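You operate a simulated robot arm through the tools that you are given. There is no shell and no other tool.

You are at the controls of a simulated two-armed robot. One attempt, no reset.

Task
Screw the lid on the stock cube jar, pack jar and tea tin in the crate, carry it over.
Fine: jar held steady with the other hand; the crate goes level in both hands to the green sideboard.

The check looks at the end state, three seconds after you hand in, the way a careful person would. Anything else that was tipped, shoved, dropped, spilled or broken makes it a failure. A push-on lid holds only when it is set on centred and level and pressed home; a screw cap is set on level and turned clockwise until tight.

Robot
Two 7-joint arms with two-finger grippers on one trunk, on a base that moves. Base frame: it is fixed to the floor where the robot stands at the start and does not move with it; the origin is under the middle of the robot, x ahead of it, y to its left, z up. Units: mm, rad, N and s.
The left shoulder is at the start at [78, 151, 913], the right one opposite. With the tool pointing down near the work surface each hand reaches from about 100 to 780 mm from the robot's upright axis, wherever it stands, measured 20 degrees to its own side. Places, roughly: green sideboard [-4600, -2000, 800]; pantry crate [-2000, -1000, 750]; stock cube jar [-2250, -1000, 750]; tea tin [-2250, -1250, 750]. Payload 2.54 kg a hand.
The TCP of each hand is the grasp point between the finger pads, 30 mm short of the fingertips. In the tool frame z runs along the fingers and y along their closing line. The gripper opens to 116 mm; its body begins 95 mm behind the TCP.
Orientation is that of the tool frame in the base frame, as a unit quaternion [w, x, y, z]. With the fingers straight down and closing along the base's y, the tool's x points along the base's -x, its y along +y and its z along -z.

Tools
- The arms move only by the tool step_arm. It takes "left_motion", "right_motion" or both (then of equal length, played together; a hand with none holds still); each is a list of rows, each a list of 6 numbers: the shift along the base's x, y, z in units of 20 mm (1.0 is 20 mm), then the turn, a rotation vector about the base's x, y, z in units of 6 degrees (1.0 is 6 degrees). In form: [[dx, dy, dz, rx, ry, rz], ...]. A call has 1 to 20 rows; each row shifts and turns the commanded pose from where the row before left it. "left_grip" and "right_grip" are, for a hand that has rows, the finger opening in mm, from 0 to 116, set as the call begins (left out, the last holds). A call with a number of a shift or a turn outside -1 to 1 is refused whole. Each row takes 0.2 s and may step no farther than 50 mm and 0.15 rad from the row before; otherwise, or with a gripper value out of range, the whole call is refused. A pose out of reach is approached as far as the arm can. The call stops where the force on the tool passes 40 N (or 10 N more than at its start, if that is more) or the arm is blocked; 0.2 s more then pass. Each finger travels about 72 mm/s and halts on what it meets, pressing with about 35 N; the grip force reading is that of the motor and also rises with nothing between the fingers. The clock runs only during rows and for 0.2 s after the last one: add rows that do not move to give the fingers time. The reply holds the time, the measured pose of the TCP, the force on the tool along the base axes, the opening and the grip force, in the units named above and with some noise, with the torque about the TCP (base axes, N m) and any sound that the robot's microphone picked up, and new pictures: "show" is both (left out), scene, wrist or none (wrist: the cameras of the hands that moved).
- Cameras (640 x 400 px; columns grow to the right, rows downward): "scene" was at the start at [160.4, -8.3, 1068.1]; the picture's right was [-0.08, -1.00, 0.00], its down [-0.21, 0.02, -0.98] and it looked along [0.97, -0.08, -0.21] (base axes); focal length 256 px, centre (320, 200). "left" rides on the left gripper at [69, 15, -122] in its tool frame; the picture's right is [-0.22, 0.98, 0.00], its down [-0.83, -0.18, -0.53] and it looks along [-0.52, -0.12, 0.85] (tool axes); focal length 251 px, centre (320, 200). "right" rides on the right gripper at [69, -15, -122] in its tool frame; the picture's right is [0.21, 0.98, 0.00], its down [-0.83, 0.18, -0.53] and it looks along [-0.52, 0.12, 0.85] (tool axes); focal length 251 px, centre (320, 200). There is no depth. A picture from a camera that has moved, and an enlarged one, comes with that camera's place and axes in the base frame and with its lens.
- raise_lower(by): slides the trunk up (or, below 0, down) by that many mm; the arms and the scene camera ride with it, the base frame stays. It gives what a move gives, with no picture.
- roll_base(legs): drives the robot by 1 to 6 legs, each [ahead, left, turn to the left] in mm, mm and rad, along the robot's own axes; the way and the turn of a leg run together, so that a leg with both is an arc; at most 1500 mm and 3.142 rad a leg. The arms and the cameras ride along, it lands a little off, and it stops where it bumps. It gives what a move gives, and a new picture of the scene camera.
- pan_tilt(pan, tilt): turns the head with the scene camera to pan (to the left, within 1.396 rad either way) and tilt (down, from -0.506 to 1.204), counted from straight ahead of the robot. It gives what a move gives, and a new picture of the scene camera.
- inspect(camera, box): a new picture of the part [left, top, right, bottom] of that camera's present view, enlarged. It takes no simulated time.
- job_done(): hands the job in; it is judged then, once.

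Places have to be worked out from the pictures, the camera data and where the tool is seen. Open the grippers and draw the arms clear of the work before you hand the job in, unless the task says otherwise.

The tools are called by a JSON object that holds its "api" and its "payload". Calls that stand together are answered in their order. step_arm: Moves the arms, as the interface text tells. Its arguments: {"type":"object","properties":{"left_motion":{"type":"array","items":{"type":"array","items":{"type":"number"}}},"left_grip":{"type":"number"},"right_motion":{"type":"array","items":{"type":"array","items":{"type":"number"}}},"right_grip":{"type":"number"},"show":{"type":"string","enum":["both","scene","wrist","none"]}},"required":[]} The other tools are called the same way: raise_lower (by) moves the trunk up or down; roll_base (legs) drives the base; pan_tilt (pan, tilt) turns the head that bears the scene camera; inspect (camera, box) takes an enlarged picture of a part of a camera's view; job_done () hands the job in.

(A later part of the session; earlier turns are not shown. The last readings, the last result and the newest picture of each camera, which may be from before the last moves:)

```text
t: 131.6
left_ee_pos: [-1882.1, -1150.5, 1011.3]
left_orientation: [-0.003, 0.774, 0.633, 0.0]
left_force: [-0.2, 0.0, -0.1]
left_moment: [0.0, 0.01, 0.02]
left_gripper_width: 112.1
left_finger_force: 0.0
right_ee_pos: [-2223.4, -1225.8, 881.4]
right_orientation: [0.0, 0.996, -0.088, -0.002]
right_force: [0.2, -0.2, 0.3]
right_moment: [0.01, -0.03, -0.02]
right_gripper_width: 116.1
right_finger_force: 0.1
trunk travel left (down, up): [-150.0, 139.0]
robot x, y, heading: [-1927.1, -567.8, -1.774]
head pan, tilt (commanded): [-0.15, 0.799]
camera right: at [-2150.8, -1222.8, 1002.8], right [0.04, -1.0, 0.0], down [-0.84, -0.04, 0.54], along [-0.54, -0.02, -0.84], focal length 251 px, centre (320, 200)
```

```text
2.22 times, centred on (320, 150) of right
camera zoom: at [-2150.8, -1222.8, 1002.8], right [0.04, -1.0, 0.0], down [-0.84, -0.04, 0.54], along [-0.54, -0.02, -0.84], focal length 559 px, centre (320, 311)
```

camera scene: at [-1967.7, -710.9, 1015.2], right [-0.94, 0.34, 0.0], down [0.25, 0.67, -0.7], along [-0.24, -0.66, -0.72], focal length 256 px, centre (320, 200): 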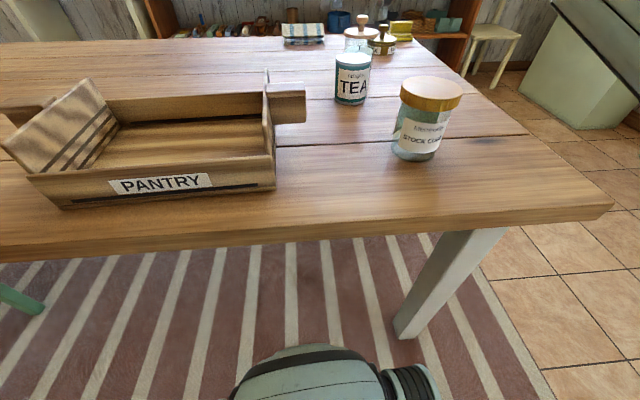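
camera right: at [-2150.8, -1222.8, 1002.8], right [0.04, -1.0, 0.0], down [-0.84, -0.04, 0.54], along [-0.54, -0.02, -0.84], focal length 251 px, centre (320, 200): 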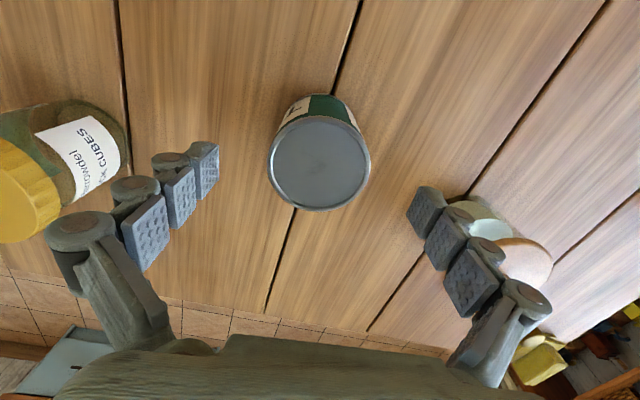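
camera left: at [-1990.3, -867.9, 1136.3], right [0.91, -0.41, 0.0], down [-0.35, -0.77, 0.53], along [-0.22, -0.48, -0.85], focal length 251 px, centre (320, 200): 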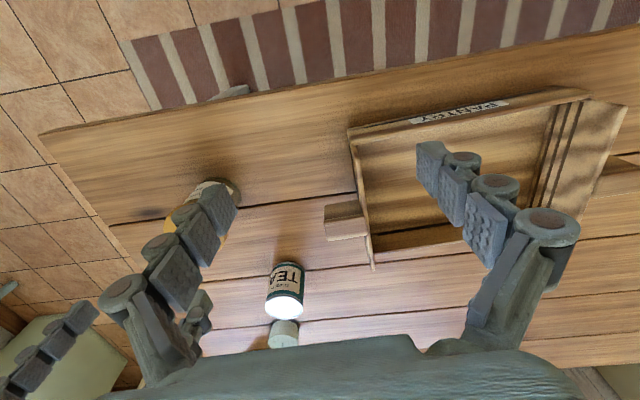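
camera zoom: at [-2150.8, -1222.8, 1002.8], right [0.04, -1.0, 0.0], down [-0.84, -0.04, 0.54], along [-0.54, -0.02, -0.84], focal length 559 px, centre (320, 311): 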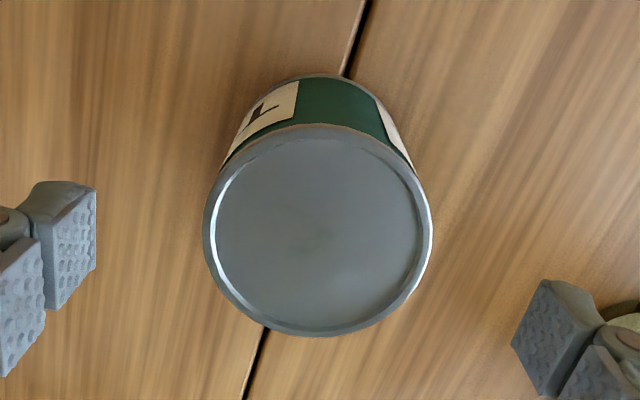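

Tin ≈(-2227,-1226). Small x fix and descend to TCP z≈836 (finger tips ~30 mm below the tin's rim).

{"api": "step_arm", "payload": {"right_motion": [[-0.09, -0.01, -0.7, 0, 0, 0], [-0.085, 0, -0.75, 0, 0, 0], [0, 0, -0.8, 0, 0, 0], [0, 0, 0, 0, 0, 0]], "show": "both"}}

{"api": "inspect", "payload": {"camera": "scene", "box": [300, 20, 428, 120]}}

```text
t: 132.6
left_ee_pos: [-1881.7, -1150.1, 1012.4]
left_orientation: [-0.003, 0.775, 0.632, 0.001]
left_force: [-0.6, 0.1, 0.6]
left_moment: [0.0, -0.02, -0.01]
left_gripper_width: 112.3
left_finger_force: 0.0
right_ee_pos: [-2226.7, -1226.0, 836.1]
right_orientation: [0.0, 0.996, -0.087, -0.002]
right_force: [-0.4, 0.3, 0.6]
right_moment: [0.03, 0.01, -0.03]
right_gripper_width: 116.1
right_finger_force: 0.0
trunk travel left (down, up): [-150.0, 139.0]
robot x, y, heading: [-1924.4, -570.8, -1.77]
head pan, tilt (commanded): [-0.15, 0.799]
camera scene: at [-1967.8, -711.0, 1015.2], right [-0.94, 0.34, 0.0], down [0.25, 0.67, -0.7], along [-0.24, -0.66, -0.72], focal length 256 px, centre (320, 200)
camera right: at [-2154.7, -1223.3, 958.3], right [0.04, -1.0, 0.0], down [-0.84, -0.04, 0.54], along [-0.54, -0.02, -0.84], focal length 251 px, centre (320, 200)
```

scene: 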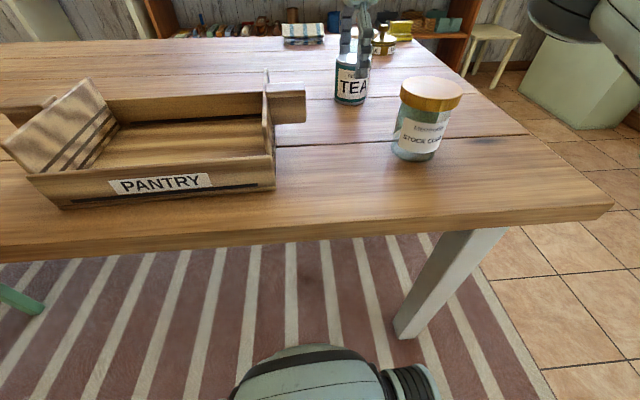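
right: 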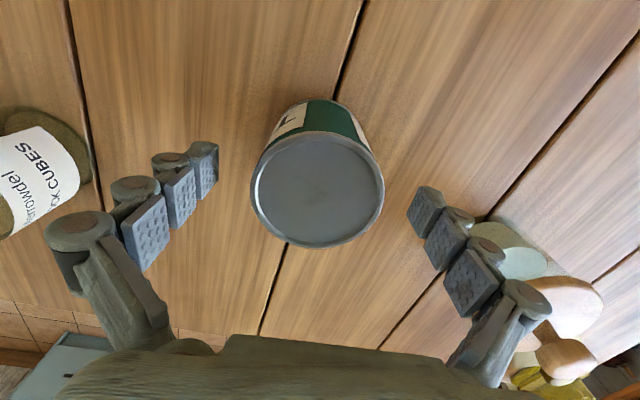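

```text
4.00 times, centred on (364, 70) of scene
camera zoom: at [-1967.8, -711.0, 1015.2], right [-0.94, 0.34, 0.0], down [0.25, 0.67, -0.7], along [-0.24, -0.66, -0.72], focal length 1024 px, centre (144, 720)
```

zoom: 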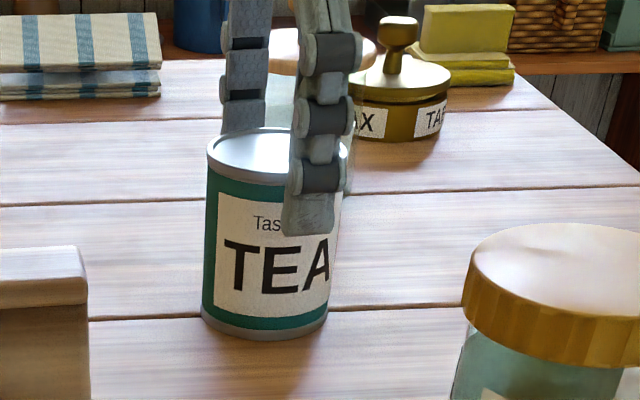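

Fingers straddle the tin, centred. Close on it.

{"api": "step_arm", "payload": {"right_motion": [[0, 0, -0.1, 0, 0, 0], [0, 0, 0, 0, 0, 0]], "show": "none"}}

{"api": "step_arm", "payload": {"right_motion": [[0, 0, 0, 0, 0, 0], [0, 0, 0, 0, 0, 0], [0, 0, 0, 0, 0, 0], [0, 0, 0, 0, 0, 0]], "right_grip": 55, "show": "none"}}

{"api": "inspect", "payload": {"camera": "scene", "box": [300, 20, 428, 120]}}

```text
t: 133.2
left_ee_pos: [-1880.5, -1150.1, 1012.6]
left_orientation: [-0.002, 0.774, 0.633, -0.001]
left_force: [0.7, 0.1, -0.3]
left_moment: [0.02, 0.0, 0.0]
left_gripper_width: 111.8
left_finger_force: 0.0
right_ee_pos: [-2227.2, -1226.2, 833.5]
right_orientation: [0.0, 0.996, -0.088, -0.002]
right_force: [0.0, 0.2, 0.1]
right_moment: [-0.02, -0.01, 0.0]
right_gripper_width: 116.1
right_finger_force: 0.0
trunk travel left (down, up): [-150.0, 139.0]
robot x, y, heading: [-1929.1, -563.7, -1.77]
head pan, tilt (commanded): [-0.15, 0.799]
```

```text
t: 134.2
left_ee_pos: [-1880.4, -1150.6, 1011.5]
left_orientation: [-0.002, 0.775, 0.632, -0.001]
left_force: [-0.1, 0.3, -0.3]
left_moment: [-0.04, -0.05, -0.02]
left_gripper_width: 112.2
left_finger_force: 0.0
right_ee_pos: [-2226.3, -1226.3, 834.9]
right_orientation: [0.0, 0.996, -0.087, -0.002]
right_force: [-0.7, -0.7, 0.8]
right_moment: [0.02, -0.01, -0.05]
right_gripper_width: 69.2
right_finger_force: 35.2
trunk travel left (down, up): [-150.0, 139.0]
robot x, y, heading: [-1926.5, -564.4, -1.765]
head pan, tilt (commanded): [-0.15, 0.799]
```

```text
4.00 times, centred on (364, 70) of scene
camera zoom: at [-1967.7, -710.9, 1015.2], right [-0.94, 0.34, 0.0], down [0.25, 0.67, -0.7], along [-0.24, -0.66, -0.72], focal length 1024 px, centre (144, 720)
```

zoom: 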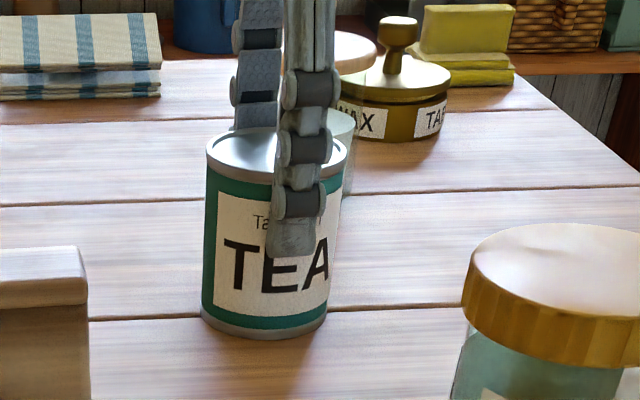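

Tin gripped (69 mm). Lift slowly and check it hangs straight.

{"api": "step_arm", "payload": {"right_motion": [[0, 0, 0.3, 0, 0, 0], [0, 0, 0.5, 0, 0, 0], [0, 0, 0.8, 0, 0, 0], [0, 0, 0.9, 0, 0, 0], [0, 0, 0.9, 0, 0, 0], [0, 0, 0.9, 0, 0, 0], [0, 0, 0.9, 0, 0, 0], [0, 0, 0, 0, 0, 0]], "show": "both"}}

{"api": "inspect", "payload": {"camera": "scene", "box": [280, 0, 440, 100]}}

```text
t: 136.0
left_ee_pos: [-1881.4, -1151.0, 1012.6]
left_orientation: [-0.002, 0.775, 0.632, -0.001]
left_force: [-0.2, -0.1, -0.7]
left_moment: [-0.01, 0.0, 0.04]
left_gripper_width: 112.0
left_finger_force: 0.1
right_ee_pos: [-2227.3, -1226.8, 937.1]
right_orientation: [-0.001, 0.996, -0.087, -0.002]
right_force: [-0.3, 0.2, -0.3]
right_moment: [0.01, 0.01, 0.04]
right_gripper_width: 69.2
right_finger_force: 35.2
trunk travel left (down, up): [-150.0, 139.0]
robot x, y, heading: [-1924.1, -567.6, -1.768]
head pan, tilt (commanded): [-0.15, 0.799]
camera scene: at [-1967.8, -711.1, 1015.2], right [-0.94, 0.34, 0.0], down [0.25, 0.67, -0.7], along [-0.24, -0.66, -0.72], focal length 256 px, centre (320, 200)
camera right: at [-2155.0, -1223.4, 1059.0], right [0.04, -1.0, 0.0], down [-0.84, -0.04, 0.54], along [-0.54, -0.02, -0.84], focal length 251 px, centre (320, 200)
```

scene: 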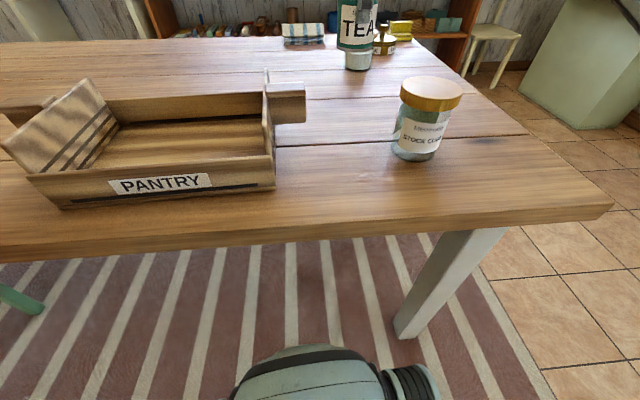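
right: 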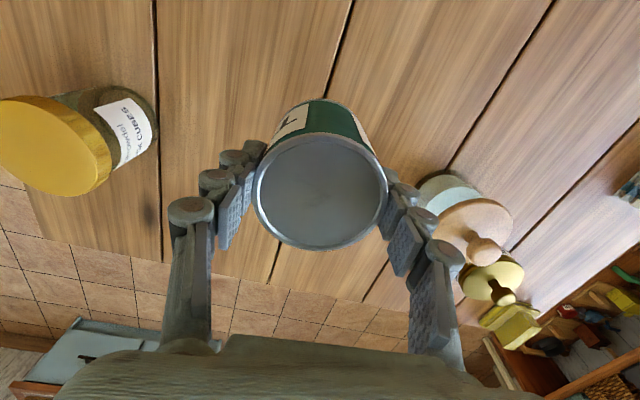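

```text
4.00 times, centred on (360, 50) of scene
camera zoom: at [-1967.8, -711.1, 1015.2], right [-0.94, 0.34, 0.0], down [0.25, 0.67, -0.7], along [-0.24, -0.66, -0.72], focal length 1024 px, centre (160, 800)
```

zoom: 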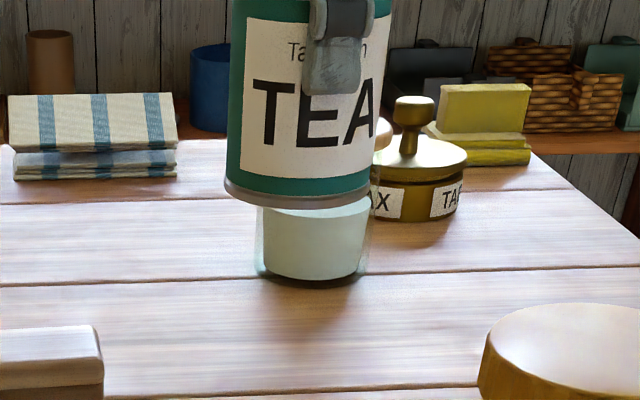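

Tin hangs straight. Now I look at the crate with the left wrist camera (left hand is above it) to get its interior position.

{"api": "inspect", "payload": {"camera": "left", "box": [0, 0, 640, 400]}}

{"api": "inspect", "payload": {"camera": "scene", "box": [0, 60, 320, 220]}}

```text
1.00 times, centred on (320, 200) of left (not enlarged: the box is as wide or as high as the picture)
camera zoom: at [-1852.3, -1086.2, 1136.1], right [0.91, -0.41, 0.0], down [-0.34, -0.77, 0.53], along [-0.22, -0.49, -0.85], focal length 251 px, centre (320, 200)
```

zoom: 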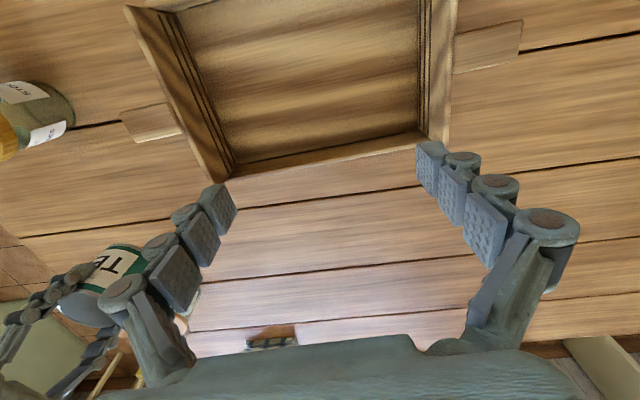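

```text
2.00 times, centred on (160, 140) of scene
camera zoom: at [-1967.8, -711.1, 1015.2], right [-0.94, 0.34, 0.0], down [0.25, 0.67, -0.7], along [-0.24, -0.66, -0.72], focal length 512 px, centre (640, 320)
```

zoom: 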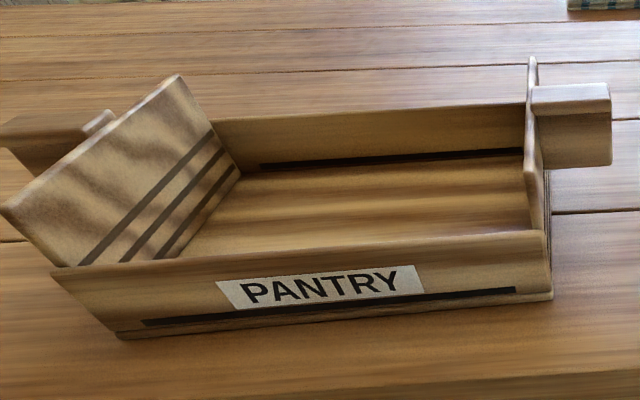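

Crate: handles at ≈(-2051,-1078) and ≈(-1710,-1153), tops z≈862, centre ≈(-1878,-1115), axis 12.4°. First I move the left hand away to the left so the right arm can work over the crate.

{"api": "step_arm", "payload": {"left_motion": [[0.966, 0.17, 0.06, 0, 0, 0], [0.966, 0.17, 0.06, 0, 0, 0], [0.966, 0.17, 0.06, 0, 0, 0], [0.966, 0.17, 0.06, 0, 0, 0], [0.966, 0.17, 0.06, 0, 0, 0], [0.966, 0.17, 0.06, 0, 0, 0], [0.966, 0.17, 0.06, 0, 0, 0], [0.966, 0.17, 0.06, 0, 0, 0], [0.966, 0.17, 0.06, 0, 0, 0], [0.966, 0.17, 0.06, 0, 0, 0], [0.966, 0.17, 0.06, 0, 0, 0], [0.966, 0.17, 0.06, 0, 0, 0], [0.966, 0.17, 0.06, 0, 0, 0], [0.966, 0.17, 0.06, 0, 0, 0], [0.966, 0.17, 0.06, 0, 0, 0], [0, 0, 0, 0, 0, 0]], "show": "none"}}

{"api": "step_arm", "payload": {"right_motion": [[0.9, 0.3, 0.1, 0, 0, 0], [0.97, 0.42, 0.1, 0, 0, 0], [0.97, 0.42, 0, 0, 0, 0], [0.97, 0.42, 0, 0, 0, 0], [0.97, 0.42, 0, 0, 0, 0], [0.97, 0.42, 0, 0, 0, 0], [0.97, 0.42, 0, 0, 0, 0], [0.97, 0.42, 0, 0, 0, 0], [0.97, 0.42, 0, 0, 0, 0], [0.97, 0.42, 0, 0, 0, 0], [0.97, 0.42, 0, 0, 0, 0], [0.97, 0.42, 0, 0, 0, 0], [0.97, 0.42, 0, 0, 0, 0], [0.97, 0.42, 0, 0, 0, 0], [0.9, 0.42, 0, 0, 0, 0], [0, 0, 0, 0, 0, 0]], "show": "both"}}

```text
t: 139.4
left_ee_pos: [-1590.3, -1099.7, 1031.6]
left_orientation: [-0.002, 0.774, 0.633, -0.001]
left_force: [-0.4, -0.3, -0.1]
left_moment: [-0.03, -0.01, -0.02]
left_gripper_width: 112.3
left_finger_force: 0.0
right_ee_pos: [-2226.9, -1226.1, 937.4]
right_orientation: [0.001, 0.996, -0.087, -0.001]
right_force: [0.4, 1.1, -0.7]
right_moment: [0.02, -0.02, 0.0]
right_gripper_width: 69.2
right_finger_force: 35.3
trunk travel left (down, up): [-150.0, 139.0]
robot x, y, heading: [-1928.5, -568.4, -1.769]
head pan, tilt (commanded): [-0.15, 0.799]
```

```text
t: 142.8
left_ee_pos: [-1590.6, -1099.8, 1030.2]
left_orientation: [-0.002, 0.775, 0.632, 0.0]
left_force: [0.3, -0.6, 0.4]
left_moment: [0.06, 0.02, -0.01]
left_gripper_width: 112.1
left_finger_force: 0.1
right_ee_pos: [-1938.3, -1103.9, 942.3]
right_orientation: [0.0, 0.996, -0.087, -0.002]
right_force: [-0.1, 0.0, -1.2]
right_moment: [0.02, 0.01, -0.01]
right_gripper_width: 69.3
right_finger_force: 35.3
trunk travel left (down, up): [-150.0, 139.0]
robot x, y, heading: [-1931.0, -571.0, -1.765]
head pan, tilt (commanded): [-0.15, 0.799]
camera scene: at [-1967.8, -711.0, 1015.2], right [-0.94, 0.34, 0.0], down [0.25, 0.67, -0.7], along [-0.24, -0.66, -0.72], focal length 256 px, centre (320, 200)
camera right: at [-1866.7, -1099.4, 1062.8], right [0.04, -1.0, 0.0], down [-0.84, -0.04, 0.54], along [-0.54, -0.02, -0.84], focal length 251 px, centre (320, 200)
```

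scene: 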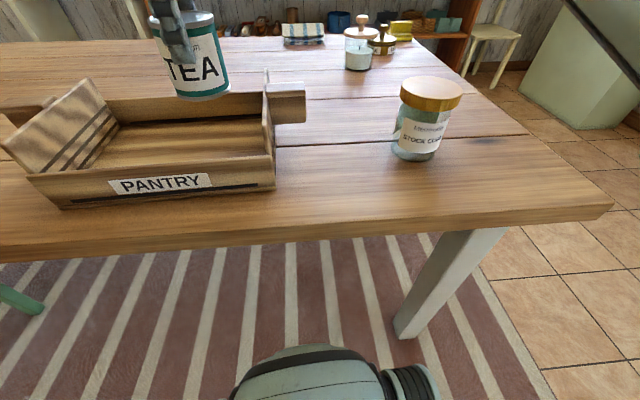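
right: 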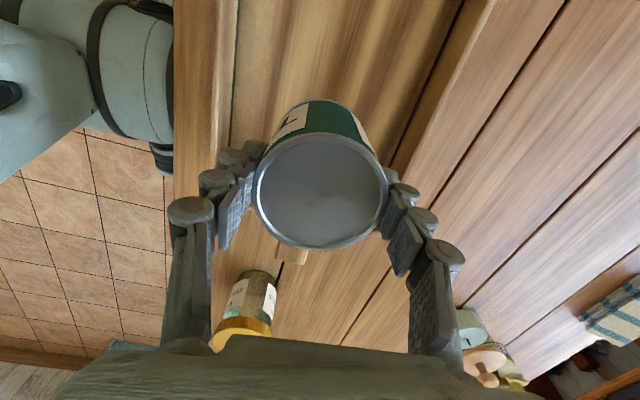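

Tin is over the right half of the crate, on its mid-line. Lower it most of the way.

{"api": "step_arm", "payload": {"right_motion": [[0, 0.05, -0.5, 0, 0, 0], [0, 0.05, -0.6, 0, 0, 0], [0, 0, -0.7, 0, 0, 0], [0, 0, -0.7, 0, 0, 0], [0, 0, -0.7, 0, 0, 0], [0, 0, -0.6, 0, 0, 0], [0, 0, 0, 0, 0, 0]], "show": "both"}}

{"api": "inspect", "payload": {"camera": "scene", "box": [80, 0, 320, 200]}}

```text
t: 144.4
left_ee_pos: [-1590.8, -1099.5, 1031.7]
left_orientation: [-0.001, 0.774, 0.633, 0.0]
left_force: [-0.5, -0.5, 0.3]
left_moment: [-0.03, -0.02, -0.02]
left_gripper_width: 112.0
left_finger_force: 0.0
right_ee_pos: [-1938.3, -1099.2, 865.1]
right_orientation: [0.0, 0.996, -0.087, -0.001]
right_force: [-0.8, 0.0, -1.4]
right_moment: [-0.01, 0.01, 0.0]
right_gripper_width: 69.3
right_finger_force: 34.8
trunk travel left (down, up): [-150.0, 139.0]
robot x, y, heading: [-1926.5, -567.3, -1.772]
head pan, tilt (commanded): [-0.15, 0.799]
camera scene: at [-1967.8, -711.0, 1015.2], right [-0.94, 0.34, 0.0], down [0.25, 0.67, -0.7], along [-0.24, -0.66, -0.72], focal length 256 px, centre (320, 200)
camera right: at [-1866.2, -1097.0, 986.9], right [0.04, -1.0, 0.0], down [-0.84, -0.04, 0.54], along [-0.54, -0.02, -0.84], focal length 251 px, centre (320, 200)
```

scene: 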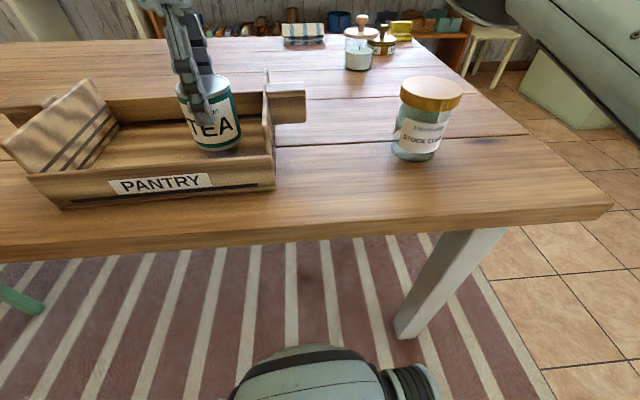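
right: 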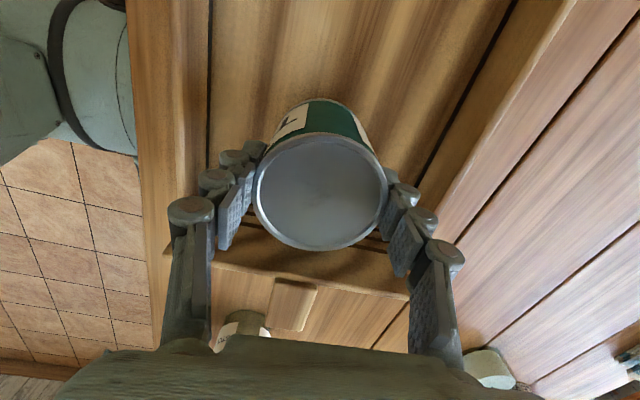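

```text
2.00 times, centred on (200, 100) of scene
camera zoom: at [-1967.8, -711.0, 1015.2], right [-0.94, 0.34, 0.0], down [0.25, 0.67, -0.7], along [-0.24, -0.66, -0.72], focal length 512 px, centre (560, 400)
```

zoom: 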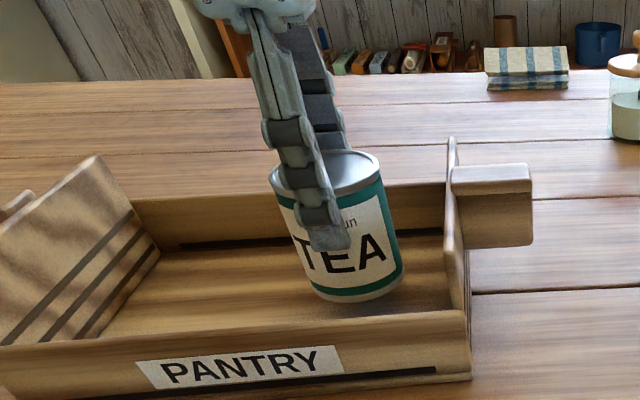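

Clear on all sides. Continue down gently to touch the crate floor.

{"api": "step_arm", "payload": {"right_motion": [[0, 0, -0.4, 0, 0, 0], [0, 0, -0.3, 0, 0, 0], [0, 0, 0, 0, 0, 0]], "show": "none"}}

{"api": "step_arm", "payload": {"right_motion": [[0, 0, -0.12, 0, 0, 0], [0, 0, -0.12, 0, 0, 0], [0, 0, 0, 0, 0, 0]], "show": "none"}}

{"api": "step_arm", "payload": {"right_motion": [[0, 0, -0.1, 0, 0, 0], [0, 0, 0, 0, 0, 0]], "show": "none"}}

```text
t: 145.2
left_ee_pos: [-1590.1, -1098.3, 1030.5]
left_orientation: [-0.002, 0.774, 0.633, -0.001]
left_force: [-0.5, 0.3, -0.3]
left_moment: [0.0, 0.02, -0.02]
left_gripper_width: 112.1
left_finger_force: 0.1
right_ee_pos: [-1938.0, -1100.1, 851.4]
right_orientation: [0.0, 0.996, -0.087, -0.002]
right_force: [0.3, -0.2, -1.0]
right_moment: [-0.06, 0.0, 0.02]
right_gripper_width: 69.1
right_finger_force: 34.5
trunk travel left (down, up): [-150.0, 139.0]
robot x, y, heading: [-1926.4, -568.5, -1.77]
head pan, tilt (commanded): [-0.15, 0.799]
```

```text
t: 146.0
left_ee_pos: [-1590.4, -1101.4, 1030.4]
left_orientation: [-0.002, 0.774, 0.633, 0.0]
left_force: [0.3, 0.4, 0.3]
left_moment: [0.02, 0.04, 0.0]
left_gripper_width: 112.1
left_finger_force: 0.0
right_ee_pos: [-1938.1, -1100.1, 847.3]
right_orientation: [0.0, 0.996, -0.087, -0.002]
right_force: [0.1, -0.6, -1.2]
right_moment: [0.0, -0.01, 0.0]
right_gripper_width: 69.3
right_finger_force: 35.1
trunk travel left (down, up): [-150.0, 139.0]
robot x, y, heading: [-1929.7, -566.3, -1.774]
head pan, tilt (commanded): [-0.15, 0.799]
```

```text
t: 146.6
left_ee_pos: [-1590.6, -1100.2, 1030.8]
left_orientation: [-0.002, 0.774, 0.633, -0.001]
left_force: [-0.2, -0.2, 0.4]
left_moment: [0.01, -0.01, -0.01]
left_gripper_width: 112.0
left_finger_force: 0.1
right_ee_pos: [-1937.4, -1101.5, 844.8]
right_orientation: [-0.001, 0.996, -0.088, -0.002]
right_force: [0.9, -1.0, -1.2]
right_moment: [0.01, -0.02, -0.02]
right_gripper_width: 69.1
right_finger_force: 34.8
trunk travel left (down, up): [-150.0, 139.0]
robot x, y, heading: [-1925.6, -567.9, -1.77]
head pan, tilt (commanded): [-0.15, 0.799]
```

{"api": "step_arm", "payload": {"right_motion": [[0, 0, -0.1, 0, 0, 0], [0, 0, 0, 0, 0, 0]], "show": "none"}}

{"api": "step_arm", "payload": {"right_motion": [[0, 0, -0.1, 0, 0, 0], [0, 0, 0, 0, 0, 0]], "show": "none"}}

```text
t: 147.2
left_ee_pos: [-1590.0, -1100.0, 1030.7]
left_orientation: [-0.002, 0.774, 0.633, 0.0]
left_force: [-0.6, 0.0, 1.1]
left_moment: [0.01, 0.01, 0.0]
left_gripper_width: 111.9
left_finger_force: 0.1
right_ee_pos: [-1938.6, -1100.6, 843.9]
right_orientation: [0.0, 0.996, -0.087, -0.001]
right_force: [0.6, -0.3, -0.6]
right_moment: [-0.01, 0.02, -0.01]
right_gripper_width: 69.2
right_finger_force: 35.0
trunk travel left (down, up): [-150.0, 139.0]
robot x, y, heading: [-1924.5, -567.0, -1.772]
head pan, tilt (commanded): [-0.15, 0.799]
```

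```text
t: 147.8
left_ee_pos: [-1591.0, -1099.8, 1031.3]
left_orientation: [-0.002, 0.775, 0.632, -0.001]
left_force: [0.4, -0.8, -0.3]
left_moment: [0.02, 0.0, 0.0]
left_gripper_width: 112.3
left_finger_force: 0.1
right_ee_pos: [-1938.4, -1100.6, 842.2]
right_orientation: [0.001, 0.996, -0.088, -0.001]
right_force: [0.2, -1.3, 6.4]
right_moment: [0.11, 0.08, -0.01]
right_gripper_width: 69.3
right_finger_force: 35.0
trunk travel left (down, up): [-150.0, 139.0]
robot x, y, heading: [-1927.6, -571.1, -1.768]
head pan, tilt (commanded): [-0.15, 0.799]
```

The tin touches the floor (6 N at z≈842). Open a limited amount and lift straight out.

{"api": "step_arm", "payload": {"right_motion": [[0, 0, 0.03, 0, 0, 0], [0, 0, 0, 0, 0, 0], [0, 0, 0, 0, 0, 0], [0, 0, 0.3, 0, 0, 0], [0, 0, 0.6, 0, 0, 0], [0, 0, 0.9, 0, 0, 0], [0, 0, 0.9, 0, 0, 0], [0, 0, 0.9, 0, 0, 0], [0, 0, 0.9, 0, 0, 0], [0, 0, 0, 0, 0, 0]], "right_grip": 92, "show": "both"}}

{"api": "inspect", "payload": {"camera": "scene", "box": [80, 40, 320, 220]}}

```text
t: 150.0
left_ee_pos: [-1590.9, -1099.9, 1031.8]
left_orientation: [-0.002, 0.774, 0.633, 0.0]
left_force: [0.6, 0.3, -0.3]
left_moment: [0.0, 0.0, 0.01]
left_gripper_width: 112.1
left_finger_force: 0.0
right_ee_pos: [-1937.0, -1101.1, 932.8]
right_orientation: [0.0, 0.996, -0.086, -0.001]
right_force: [-0.3, 0.0, 0.0]
right_moment: [-0.05, -0.03, -0.02]
right_gripper_width: 92.1
right_finger_force: 0.0
trunk travel left (down, up): [-150.0, 139.0]
robot x, y, heading: [-1925.3, -567.6, -1.77]
head pan, tilt (commanded): [-0.15, 0.799]
camera scene: at [-1967.7, -711.0, 1015.2], right [-0.94, 0.34, 0.0], down [0.25, 0.67, -0.7], along [-0.24, -0.66, -0.72], focal length 256 px, centre (320, 200)
camera right: at [-1865.8, -1097.2, 1053.4], right [0.04, -1.0, 0.0], down [-0.84, -0.04, 0.54], along [-0.54, -0.02, -0.84], focal length 251 px, centre (320, 200)
```

scene: 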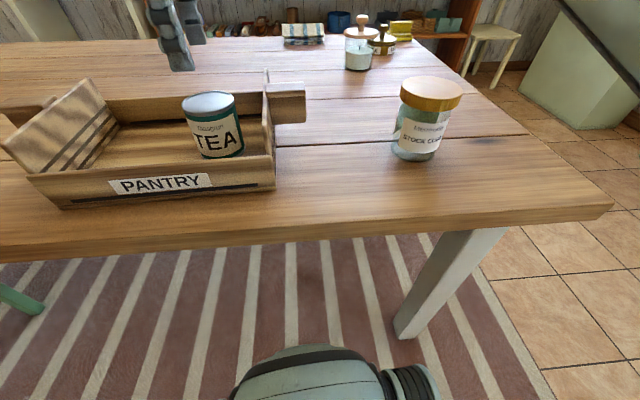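
right: 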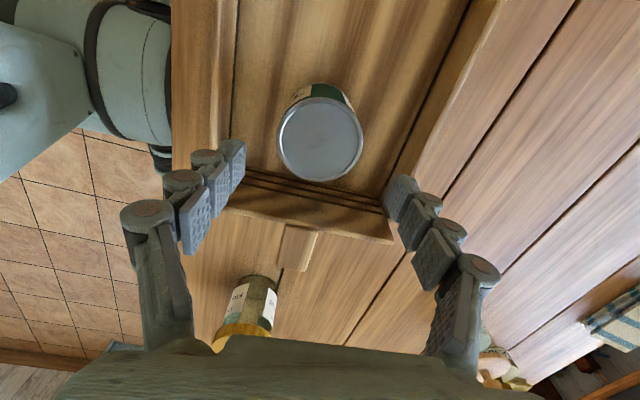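

```text
2.22 times, centred on (200, 130) of scene
camera zoom: at [-1967.7, -711.0, 1015.2], right [-0.94, 0.34, 0.0], down [0.25, 0.67, -0.7], along [-0.24, -0.66, -0.72], focal length 569 px, centre (587, 356)
```

zoom: 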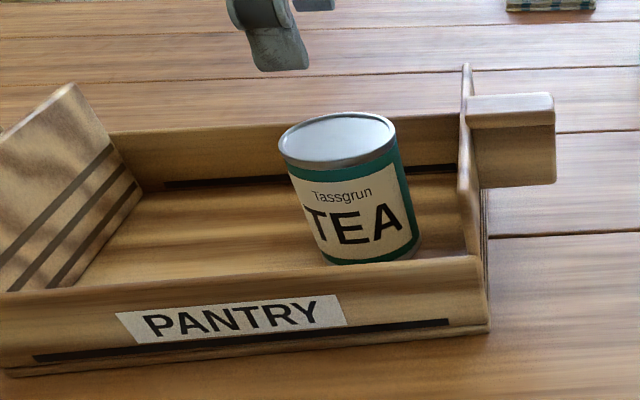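

Tin stands upright in the right half of the crate. Now to the jar: raise and move the right hand above it.

{"api": "step_arm", "payload": {"right_motion": [[0, 0, 0.9, 0, 0, 0], [-0.4, 0.1, 0.9, 0, 0, 0], [-0.962, 0.306, 0.6, 0, 0, 0], [-0.962, 0.306, 0, 0, 0, 0], [-0.962, 0.306, 0, 0, 0, 0], [-0.962, 0.306, 0, 0, 0, 0], [-0.962, 0.306, 0, 0, 0, 0], [-0.962, 0.306, 0, 0, 0, 0], [-0.962, 0.306, 0, 0, 0, 0], [-0.962, 0.306, 0, 0, 0, 0], [-0.962, 0.306, 0, 0, 0, 0], [-0.962, 0.306, 0, 0, 0, 0], [-0.962, 0.306, 0, 0, 0, 0], [-0.962, 0.306, 0, 0, 0, 0], [-0.962, 0.306, 0, 0, 0, 0], [-0.962, 0.306, 0, 0, 0, 0], [-0.962, 0.306, 0, 0, 0, 0], [-0.6, 0.2, 0, 0, 0, 0], [0, 0, 0, 0, 0, 0]], "right_grip": 116, "show": "both"}}

{"api": "inspect", "payload": {"camera": "right", "box": [200, 20, 440, 200]}}

```text
t: 154.0
left_ee_pos: [-1591.5, -1099.7, 1031.4]
left_orientation: [-0.002, 0.774, 0.633, -0.001]
left_force: [-0.4, -0.7, -1.3]
left_moment: [-0.01, 0.0, -0.02]
left_gripper_width: 112.3
left_finger_force: 0.2
right_ee_pos: [-2247.1, -1001.6, 981.4]
right_orientation: [0.001, 0.996, -0.087, -0.002]
right_force: [-0.2, -0.2, 0.0]
right_moment: [0.0, -0.04, -0.01]
right_gripper_width: 116.1
right_finger_force: 0.0
trunk travel left (down, up): [-150.0, 139.0]
robot x, y, heading: [-1927.3, -568.3, -1.77]
head pan, tilt (commanded): [-0.15, 0.799]
camera scene: at [-1967.7, -711.0, 1015.2], right [-0.94, 0.34, 0.0], down [0.25, 0.67, -0.7], along [-0.24, -0.66, -0.72], focal length 256 px, centre (320, 200)
camera right: at [-2175.4, -998.2, 1102.1], right [0.04, -1.0, 0.0], down [-0.84, -0.04, 0.54], along [-0.54, -0.02, -0.84], focal length 251 px, centre (320, 200)
```

scene: 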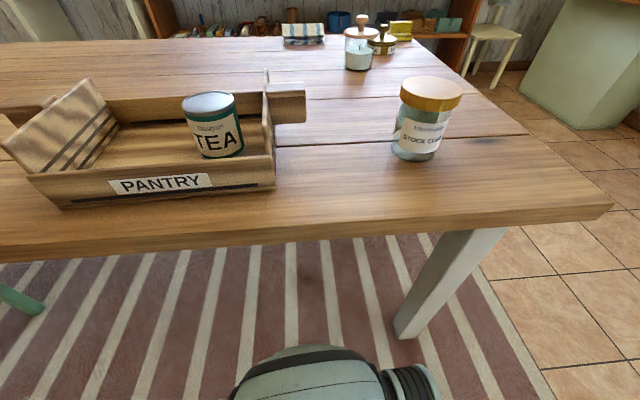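
right: 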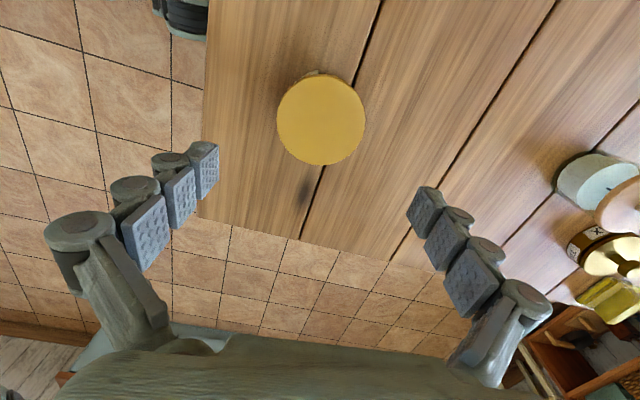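

```text
2.22 times, centred on (320, 110) of right
camera zoom: at [-2175.4, -998.2, 1102.1], right [0.04, -1.0, 0.0], down [-0.84, -0.04, 0.54], along [-0.54, -0.02, -0.84], focal length 559 px, centre (320, 400)
```

zoom: 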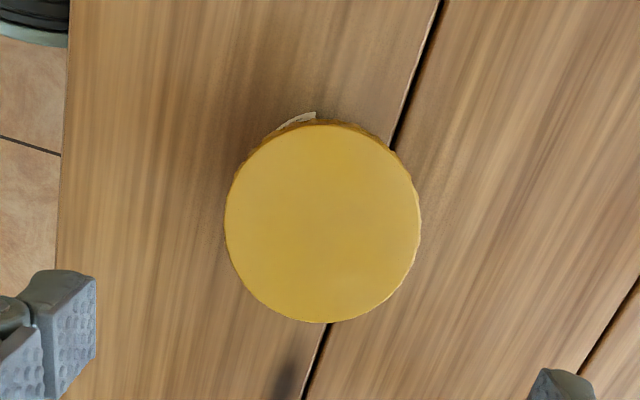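

Jar/lid is ~(+8.5,-2.5) mm from the hand. Correct and descend to z≈905.

{"api": "step_arm", "payload": {"right_motion": [[0.2, -0.06, -0.5, 0, 0, 0], [0.225, -0.055, -0.8, 0, 0, 0], [0, 0, -0.9, 0, 0, 0], [0, 0, -0.9, 0, 0, 0], [0, 0, -0.7, 0, 0, 0], [0, 0, 0, 0, 0, 0]], "show": "wrist"}}

{"api": "inspect", "payload": {"camera": "right", "box": [200, 60, 440, 240]}}

```text
t: 155.4
left_ee_pos: [-1590.5, -1099.1, 1030.7]
left_orientation: [-0.002, 0.774, 0.633, 0.0]
left_force: [0.0, -0.6, -0.2]
left_moment: [0.01, 0.02, -0.01]
left_gripper_width: 111.9
left_finger_force: 0.0
right_ee_pos: [-2236.8, -1003.7, 904.4]
right_orientation: [0.0, 0.996, -0.087, -0.002]
right_force: [-0.4, -1.2, -0.3]
right_moment: [0.03, -0.02, -0.01]
right_gripper_width: 116.1
right_finger_force: 0.0
trunk travel left (down, up): [-150.0, 139.0]
robot x, y, heading: [-1926.4, -568.0, -1.771]
head pan, tilt (commanded): [-0.15, 0.799]
camera right: at [-2165.8, -1001.2, 1025.2], right [0.04, -1.0, 0.0], down [-0.84, -0.04, 0.54], along [-0.54, -0.02, -0.84], focal length 251 px, centre (320, 200)
```

right: 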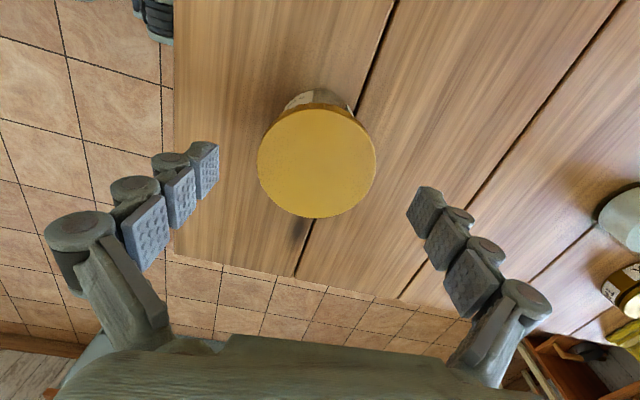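

```text
2.22 times, centred on (320, 150) of right
camera zoom: at [-2165.8, -1001.2, 1025.2], right [0.04, -1.0, 0.0], down [-0.84, -0.04, 0.54], along [-0.54, -0.02, -0.84], focal length 559 px, centre (320, 311)
```

zoom: 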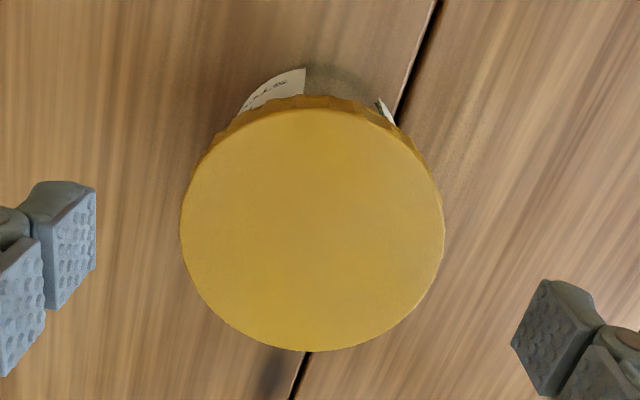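

Nearly centred. Small fix, descend to TCP z≈874 and close on the lid.

{"api": "step_arm", "payload": {"right_motion": [[-0.11, 0.065, -0.5, 0, 0, 0], [0, 0, -0.6, 0, 0, 0], [0, 0, -0.4, 0, 0, 0], [0, 0, 0, 0, 0, 0]], "show": "none"}}

{"api": "inspect", "payload": {"camera": "scene", "box": [340, 20, 500, 180]}}

{"api": "step_arm", "payload": {"right_motion": [[0, 0, 0, 0, 0, 0], [0, 0, 0, 0, 0, 0], [0, 0, 0, 0, 0, 0], [0, 0, 0, 0, 0, 0]], "right_grip": 60, "show": "wrist"}}

{"api": "inspect", "payload": {"camera": "scene", "box": [340, 20, 500, 180]}}

```text
t: 156.4
left_ee_pos: [-1591.9, -1100.3, 1030.9]
left_orientation: [-0.002, 0.774, 0.633, 0.0]
left_force: [-0.6, -0.5, 0.2]
left_moment: [0.02, -0.01, -0.02]
left_gripper_width: 112.2
left_finger_force: 0.0
right_ee_pos: [-2238.7, -1003.0, 873.9]
right_orientation: [0.0, 0.996, -0.087, -0.002]
right_force: [-0.1, 0.5, 0.1]
right_moment: [0.02, -0.01, 0.01]
right_gripper_width: 116.0
right_finger_force: 0.1
trunk travel left (down, up): [-150.0, 139.0]
robot x, y, heading: [-1921.8, -570.1, -1.77]
head pan, tilt (commanded): [-0.15, 0.799]
```

```text
2.50 times, centred on (420, 100) of scene
camera zoom: at [-1967.8, -711.0, 1015.2], right [-0.94, 0.34, 0.0], down [0.25, 0.67, -0.7], along [-0.24, -0.66, -0.72], focal length 640 px, centre (70, 450)
```

zoom: 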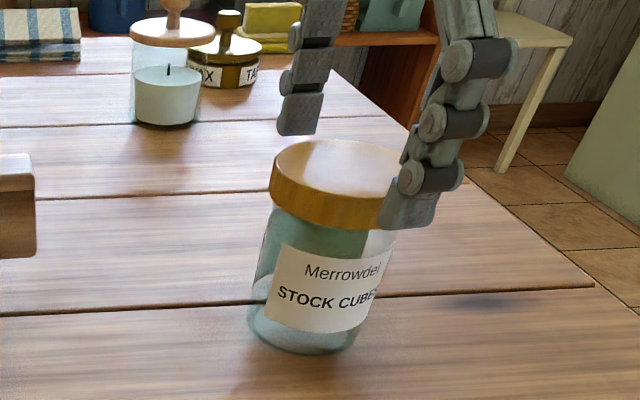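

```text
t: 157.4
left_ee_pos: [-1591.4, -1100.1, 1031.8]
left_orientation: [-0.001, 0.775, 0.632, -0.001]
left_force: [0.0, -0.3, -0.4]
left_moment: [0.0, 0.02, -0.01]
left_gripper_width: 112.2
left_finger_force: 0.1
right_ee_pos: [-2238.4, -1003.5, 873.8]
right_orientation: [0.0, 0.996, -0.088, -0.002]
right_force: [-0.6, 1.6, 3.3]
right_moment: [0.12, -0.03, 0.09]
right_gripper_width: 83.3
right_finger_force: 34.9
trunk travel left (down, up): [-150.0, 139.0]
robot x, y, heading: [-1924.9, -566.6, -1.761]
head pan, tilt (commanded): [-0.15, 0.799]
camera right: at [-2167.5, -999.4, 996.2], right [0.04, -1.0, 0.0], down [-0.84, -0.04, 0.54], along [-0.54, -0.02, -0.84], focal length 251 px, centre (320, 200)
```

right: 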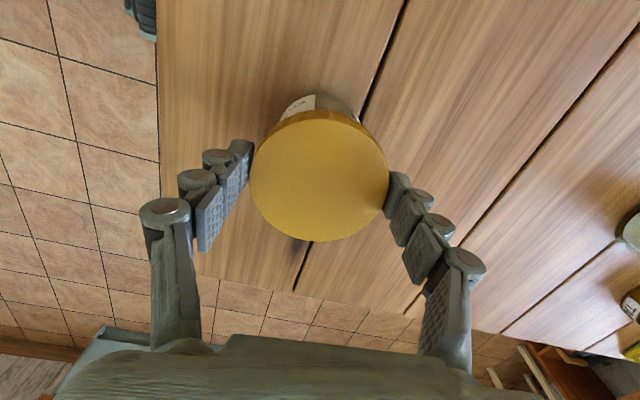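

```text
2.50 times, centred on (420, 100) of scene
camera zoom: at [-1967.7, -710.6, 1015.3], right [-0.94, 0.34, 0.0], down [0.25, 0.67, -0.7], along [-0.24, -0.66, -0.72], focal length 640 px, centre (70, 450)
```

zoom: 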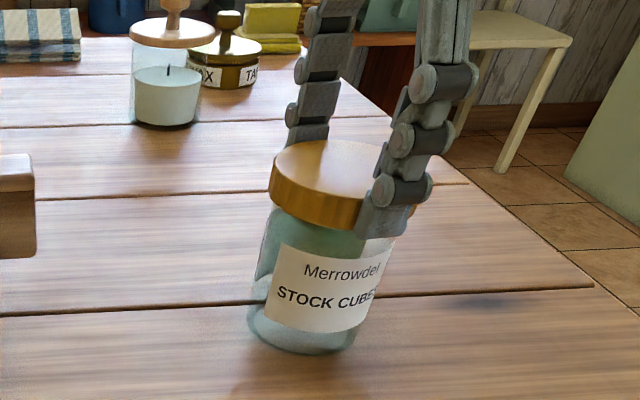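

Lid gripped (83 mm). Lift slowly.

{"api": "step_arm", "payload": {"right_motion": [[0, 0, 0.2, 0, 0, 0], [0, 0, 0.3, 0, 0, 0], [0, 0, 0.5, 0, 0, 0], [0, 0, 0.5, 0, 0, 0], [0, 0, 0, 0, 0, 0]], "show": "none"}}

{"api": "inspect", "payload": {"camera": "scene", "box": [340, 20, 500, 180]}}

```text
t: 158.6
left_ee_pos: [-1590.4, -1099.5, 1031.2]
left_orientation: [-0.002, 0.774, 0.633, 0.0]
left_force: [0.0, -0.4, -0.6]
left_moment: [-0.02, 0.02, 0.01]
left_gripper_width: 112.3
left_finger_force: 0.0
right_ee_pos: [-2239.5, -1002.8, 904.3]
right_orientation: [-0.001, 0.996, -0.087, -0.001]
right_force: [0.8, -0.3, -2.4]
right_moment: [0.0, 0.01, -0.01]
right_gripper_width: 82.8
right_finger_force: 35.3
trunk travel left (down, up): [-150.0, 139.0]
robot x, y, heading: [-1926.6, -567.9, -1.771]
head pan, tilt (commanded): [-0.15, 0.799]
```

```text
2.50 times, centred on (420, 100) of scene
camera zoom: at [-1967.8, -711.1, 1015.2], right [-0.94, 0.34, 0.0], down [0.25, 0.67, -0.7], along [-0.24, -0.66, -0.72], focal length 640 px, centre (70, 450)
```

zoom: 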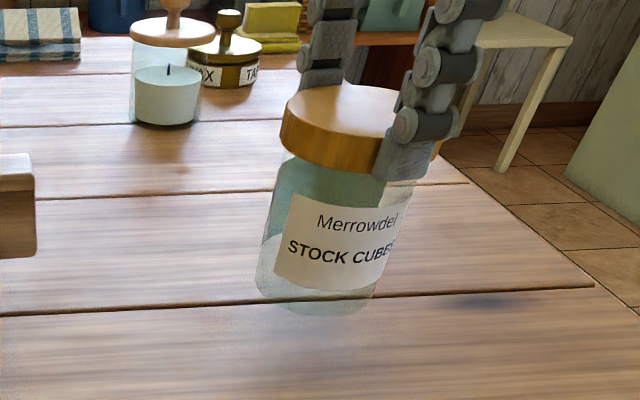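

Jar lifts cleanly with its cap. I carry it around the front of the crate at height, then in over the low front wall toward the left half.

{"api": "step_arm", "payload": {"right_motion": [[0.7, 0.4, 0.5, 0, 0, 0], [0.9, 0.464, 0.45, 0, 0, 0], [0.9, 0.464, 0.45, 0, 0, 0], [0.9, 0.464, 0.45, 0, 0, 0], [0.9, 0.464, 0.4, 0, 0, 0], [0.9, 0.464, 0.4, 0, 0, 0], [0.9, 0.464, 0.4, 0, 0, 0], [0.9, 0.464, 0.4, 0, 0, 0], [0.95, 0.464, 0.4, 0, 0, 0], [0.95, 0.464, 0.3, 0, 0, 0], [0, 0, 0, 0, 0, 0]], "show": "none"}}

{"api": "step_arm", "payload": {"right_motion": [[0.9, -0.3, 0, 0, 0, 0], [0.94, -0.3125, 0, 0, 0, 0], [0.94, -0.3125, 0, 0, 0, 0], [0.94, -0.3125, 0, 0, 0, 0], [0.94, -0.3125, 0, 0, 0, 0], [0.94, -0.3125, 0, 0, 0, 0], [0.94, -0.3125, 0, 0, 0, 0], [0.94, -0.3125, 0, 0, 0, 0], [0.94, -0.3125, 0, 0, 0, 0], [0.94, -0.3125, 0, 0, 0, 0], [0.94, -0.3125, 0, 0, 0, 0], [0.94, -0.3125, 0, 0, 0, 0], [0, 0, 0, 0, 0, 0]], "show": "both"}}

```text
t: 161.0
left_ee_pos: [-1591.1, -1100.6, 1031.8]
left_orientation: [-0.002, 0.774, 0.633, 0.0]
left_force: [0.5, -0.3, 0.6]
left_moment: [-0.01, 0.0, -0.01]
left_gripper_width: 112.0
left_finger_force: 0.0
right_ee_pos: [-2061.5, -911.7, 986.5]
right_orientation: [-0.001, 0.996, -0.088, -0.002]
right_force: [0.2, 0.6, -2.9]
right_moment: [-0.01, 0.0, 0.0]
right_gripper_width: 82.5
right_finger_force: 35.1
trunk travel left (down, up): [-150.0, 139.0]
robot x, y, heading: [-1929.3, -568.4, -1.77]
head pan, tilt (commanded): [-0.15, 0.799]
```

```text
t: 163.8
left_ee_pos: [-1590.9, -1100.4, 1029.6]
left_orientation: [-0.001, 0.774, 0.633, -0.001]
left_force: [0.3, -0.5, 0.0]
left_moment: [-0.02, -0.01, 0.01]
left_gripper_width: 112.1
left_finger_force: 0.0
right_ee_pos: [-1836.3, -987.0, 984.1]
right_orientation: [0.0, 0.996, -0.087, -0.001]
right_force: [-0.1, -0.7, -1.2]
right_moment: [-0.02, -0.01, 0.0]
right_gripper_width: 81.8
right_finger_force: 34.7
trunk travel left (down, up): [-150.0, 139.0]
robot x, y, heading: [-1927.8, -568.9, -1.771]
head pan, tilt (commanded): [-0.15, 0.799]
camera scene: at [-1967.7, -711.1, 1015.2], right [-0.94, 0.34, 0.0], down [0.25, 0.67, -0.7], along [-0.24, -0.65, -0.72], focal length 256 px, centre (320, 200)
camera right: at [-1764.7, -983.4, 1107.4], right [0.04, -1.0, 0.0], down [-0.84, -0.04, 0.54], along [-0.54, -0.02, -0.84], focal length 251 px, centre (320, 200)
```

scene: 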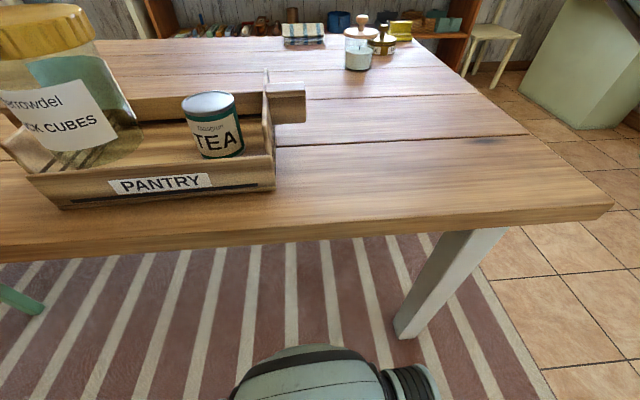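
right: 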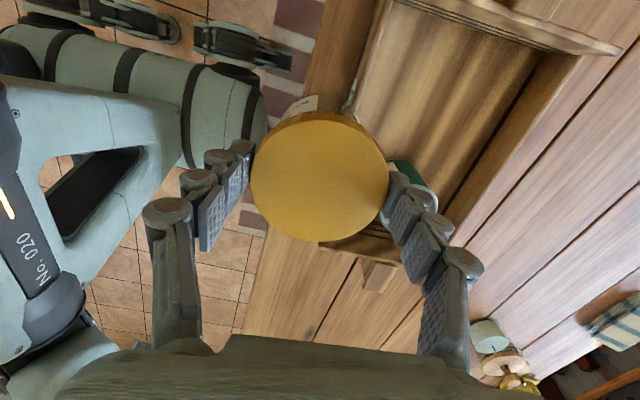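

Now move forward over the crate's left half, and pan the head to watch.

{"api": "step_arm", "payload": {"right_motion": [[0.11, -0.8, 0, 0, 0, 0], [0.12, -0.9, 0, 0, 0, 0], [0.12, -0.9, 0, 0, 0, 0], [0.12, -0.9, 0, 0, 0, 0], [0.12, -0.9, 0, 0, 0, 0], [0.12, -0.9, 0, 0, 0, 0], [0.12, -0.9, 0, 0, 0, 0], [0.12, -0.9, 0, 0, 0, 0], [0, 0, 0, 0, 0, 0]], "show": "wrist"}}

{"api": "pan_tilt", "payload": {"pan": 0.2, "tilt": 0.75}}

```text
t: 165.8
left_ee_pos: [-1590.3, -1099.0, 1030.7]
left_orientation: [-0.002, 0.774, 0.633, -0.001]
left_force: [0.0, -0.4, 0.1]
left_moment: [0.0, -0.01, 0.01]
left_gripper_width: 112.6
left_finger_force: 0.1
right_ee_pos: [-1829.8, -1114.9, 980.5]
right_orientation: [0.001, 0.996, -0.086, -0.001]
right_force: [-0.3, 0.0, -2.0]
right_moment: [0.07, -0.02, 0.03]
right_gripper_width: 81.9
right_finger_force: 35.2
right hand out of reach, approached as far as the arm can: row 7, 8
trunk travel left (down, up): [-150.0, 139.0]
robot x, y, heading: [-1927.4, -567.0, -1.766]
head pan, tilt (commanded): [-0.15, 0.799]
camera right: at [-1758.6, -1111.8, 1102.2], right [0.04, -1.0, 0.0], down [-0.84, -0.04, 0.54], along [-0.53, -0.02, -0.84], focal length 251 px, centre (320, 200)
```

right: 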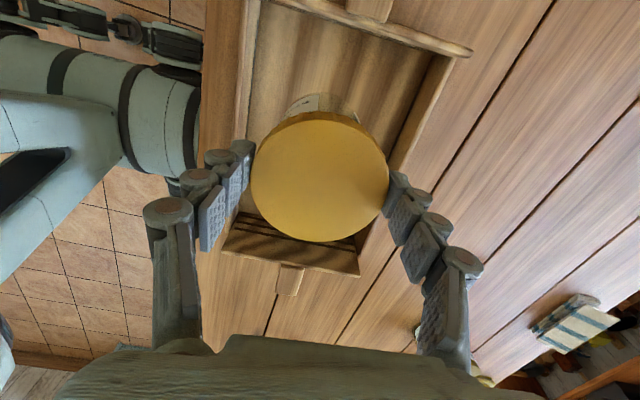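

```text
t: 166.6
left_ee_pos: [-1591.7, -1099.6, 1030.3]
left_orientation: [-0.001, 0.774, 0.633, 0.0]
left_force: [0.6, 0.8, -0.4]
left_moment: [-0.01, 0.05, 0.01]
left_gripper_width: 112.2
left_finger_force: 0.1
right_ee_pos: [-1829.7, -1114.4, 979.9]
right_orientation: [0.0, 0.996, -0.087, -0.001]
right_force: [-0.3, -1.2, -1.1]
right_moment: [0.0, 0.02, -0.02]
right_gripper_width: 81.6
right_finger_force: 35.1
trunk travel left (down, up): [-150.0, 139.0]
robot x, y, heading: [-1925.1, -566.7, -1.765]
head pan, tilt (commanded): [0.201, 0.75]
camera scene: at [-1940.1, -718.2, 1019.2], right [-1.0, 0.0, 0.0], down [0.0, 0.68, -0.73], along [0.0, -0.73, -0.68], focal length 256 px, centre (320, 200)
```

scene: 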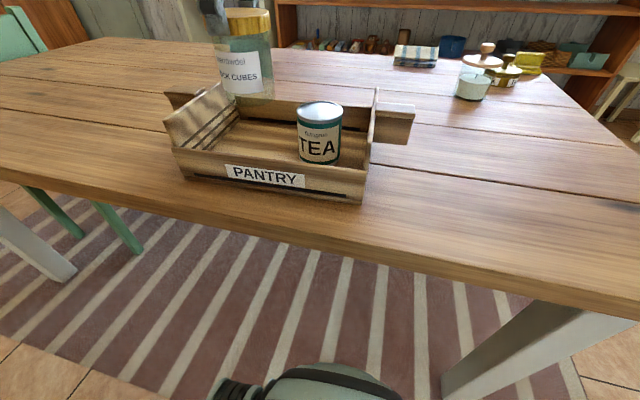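

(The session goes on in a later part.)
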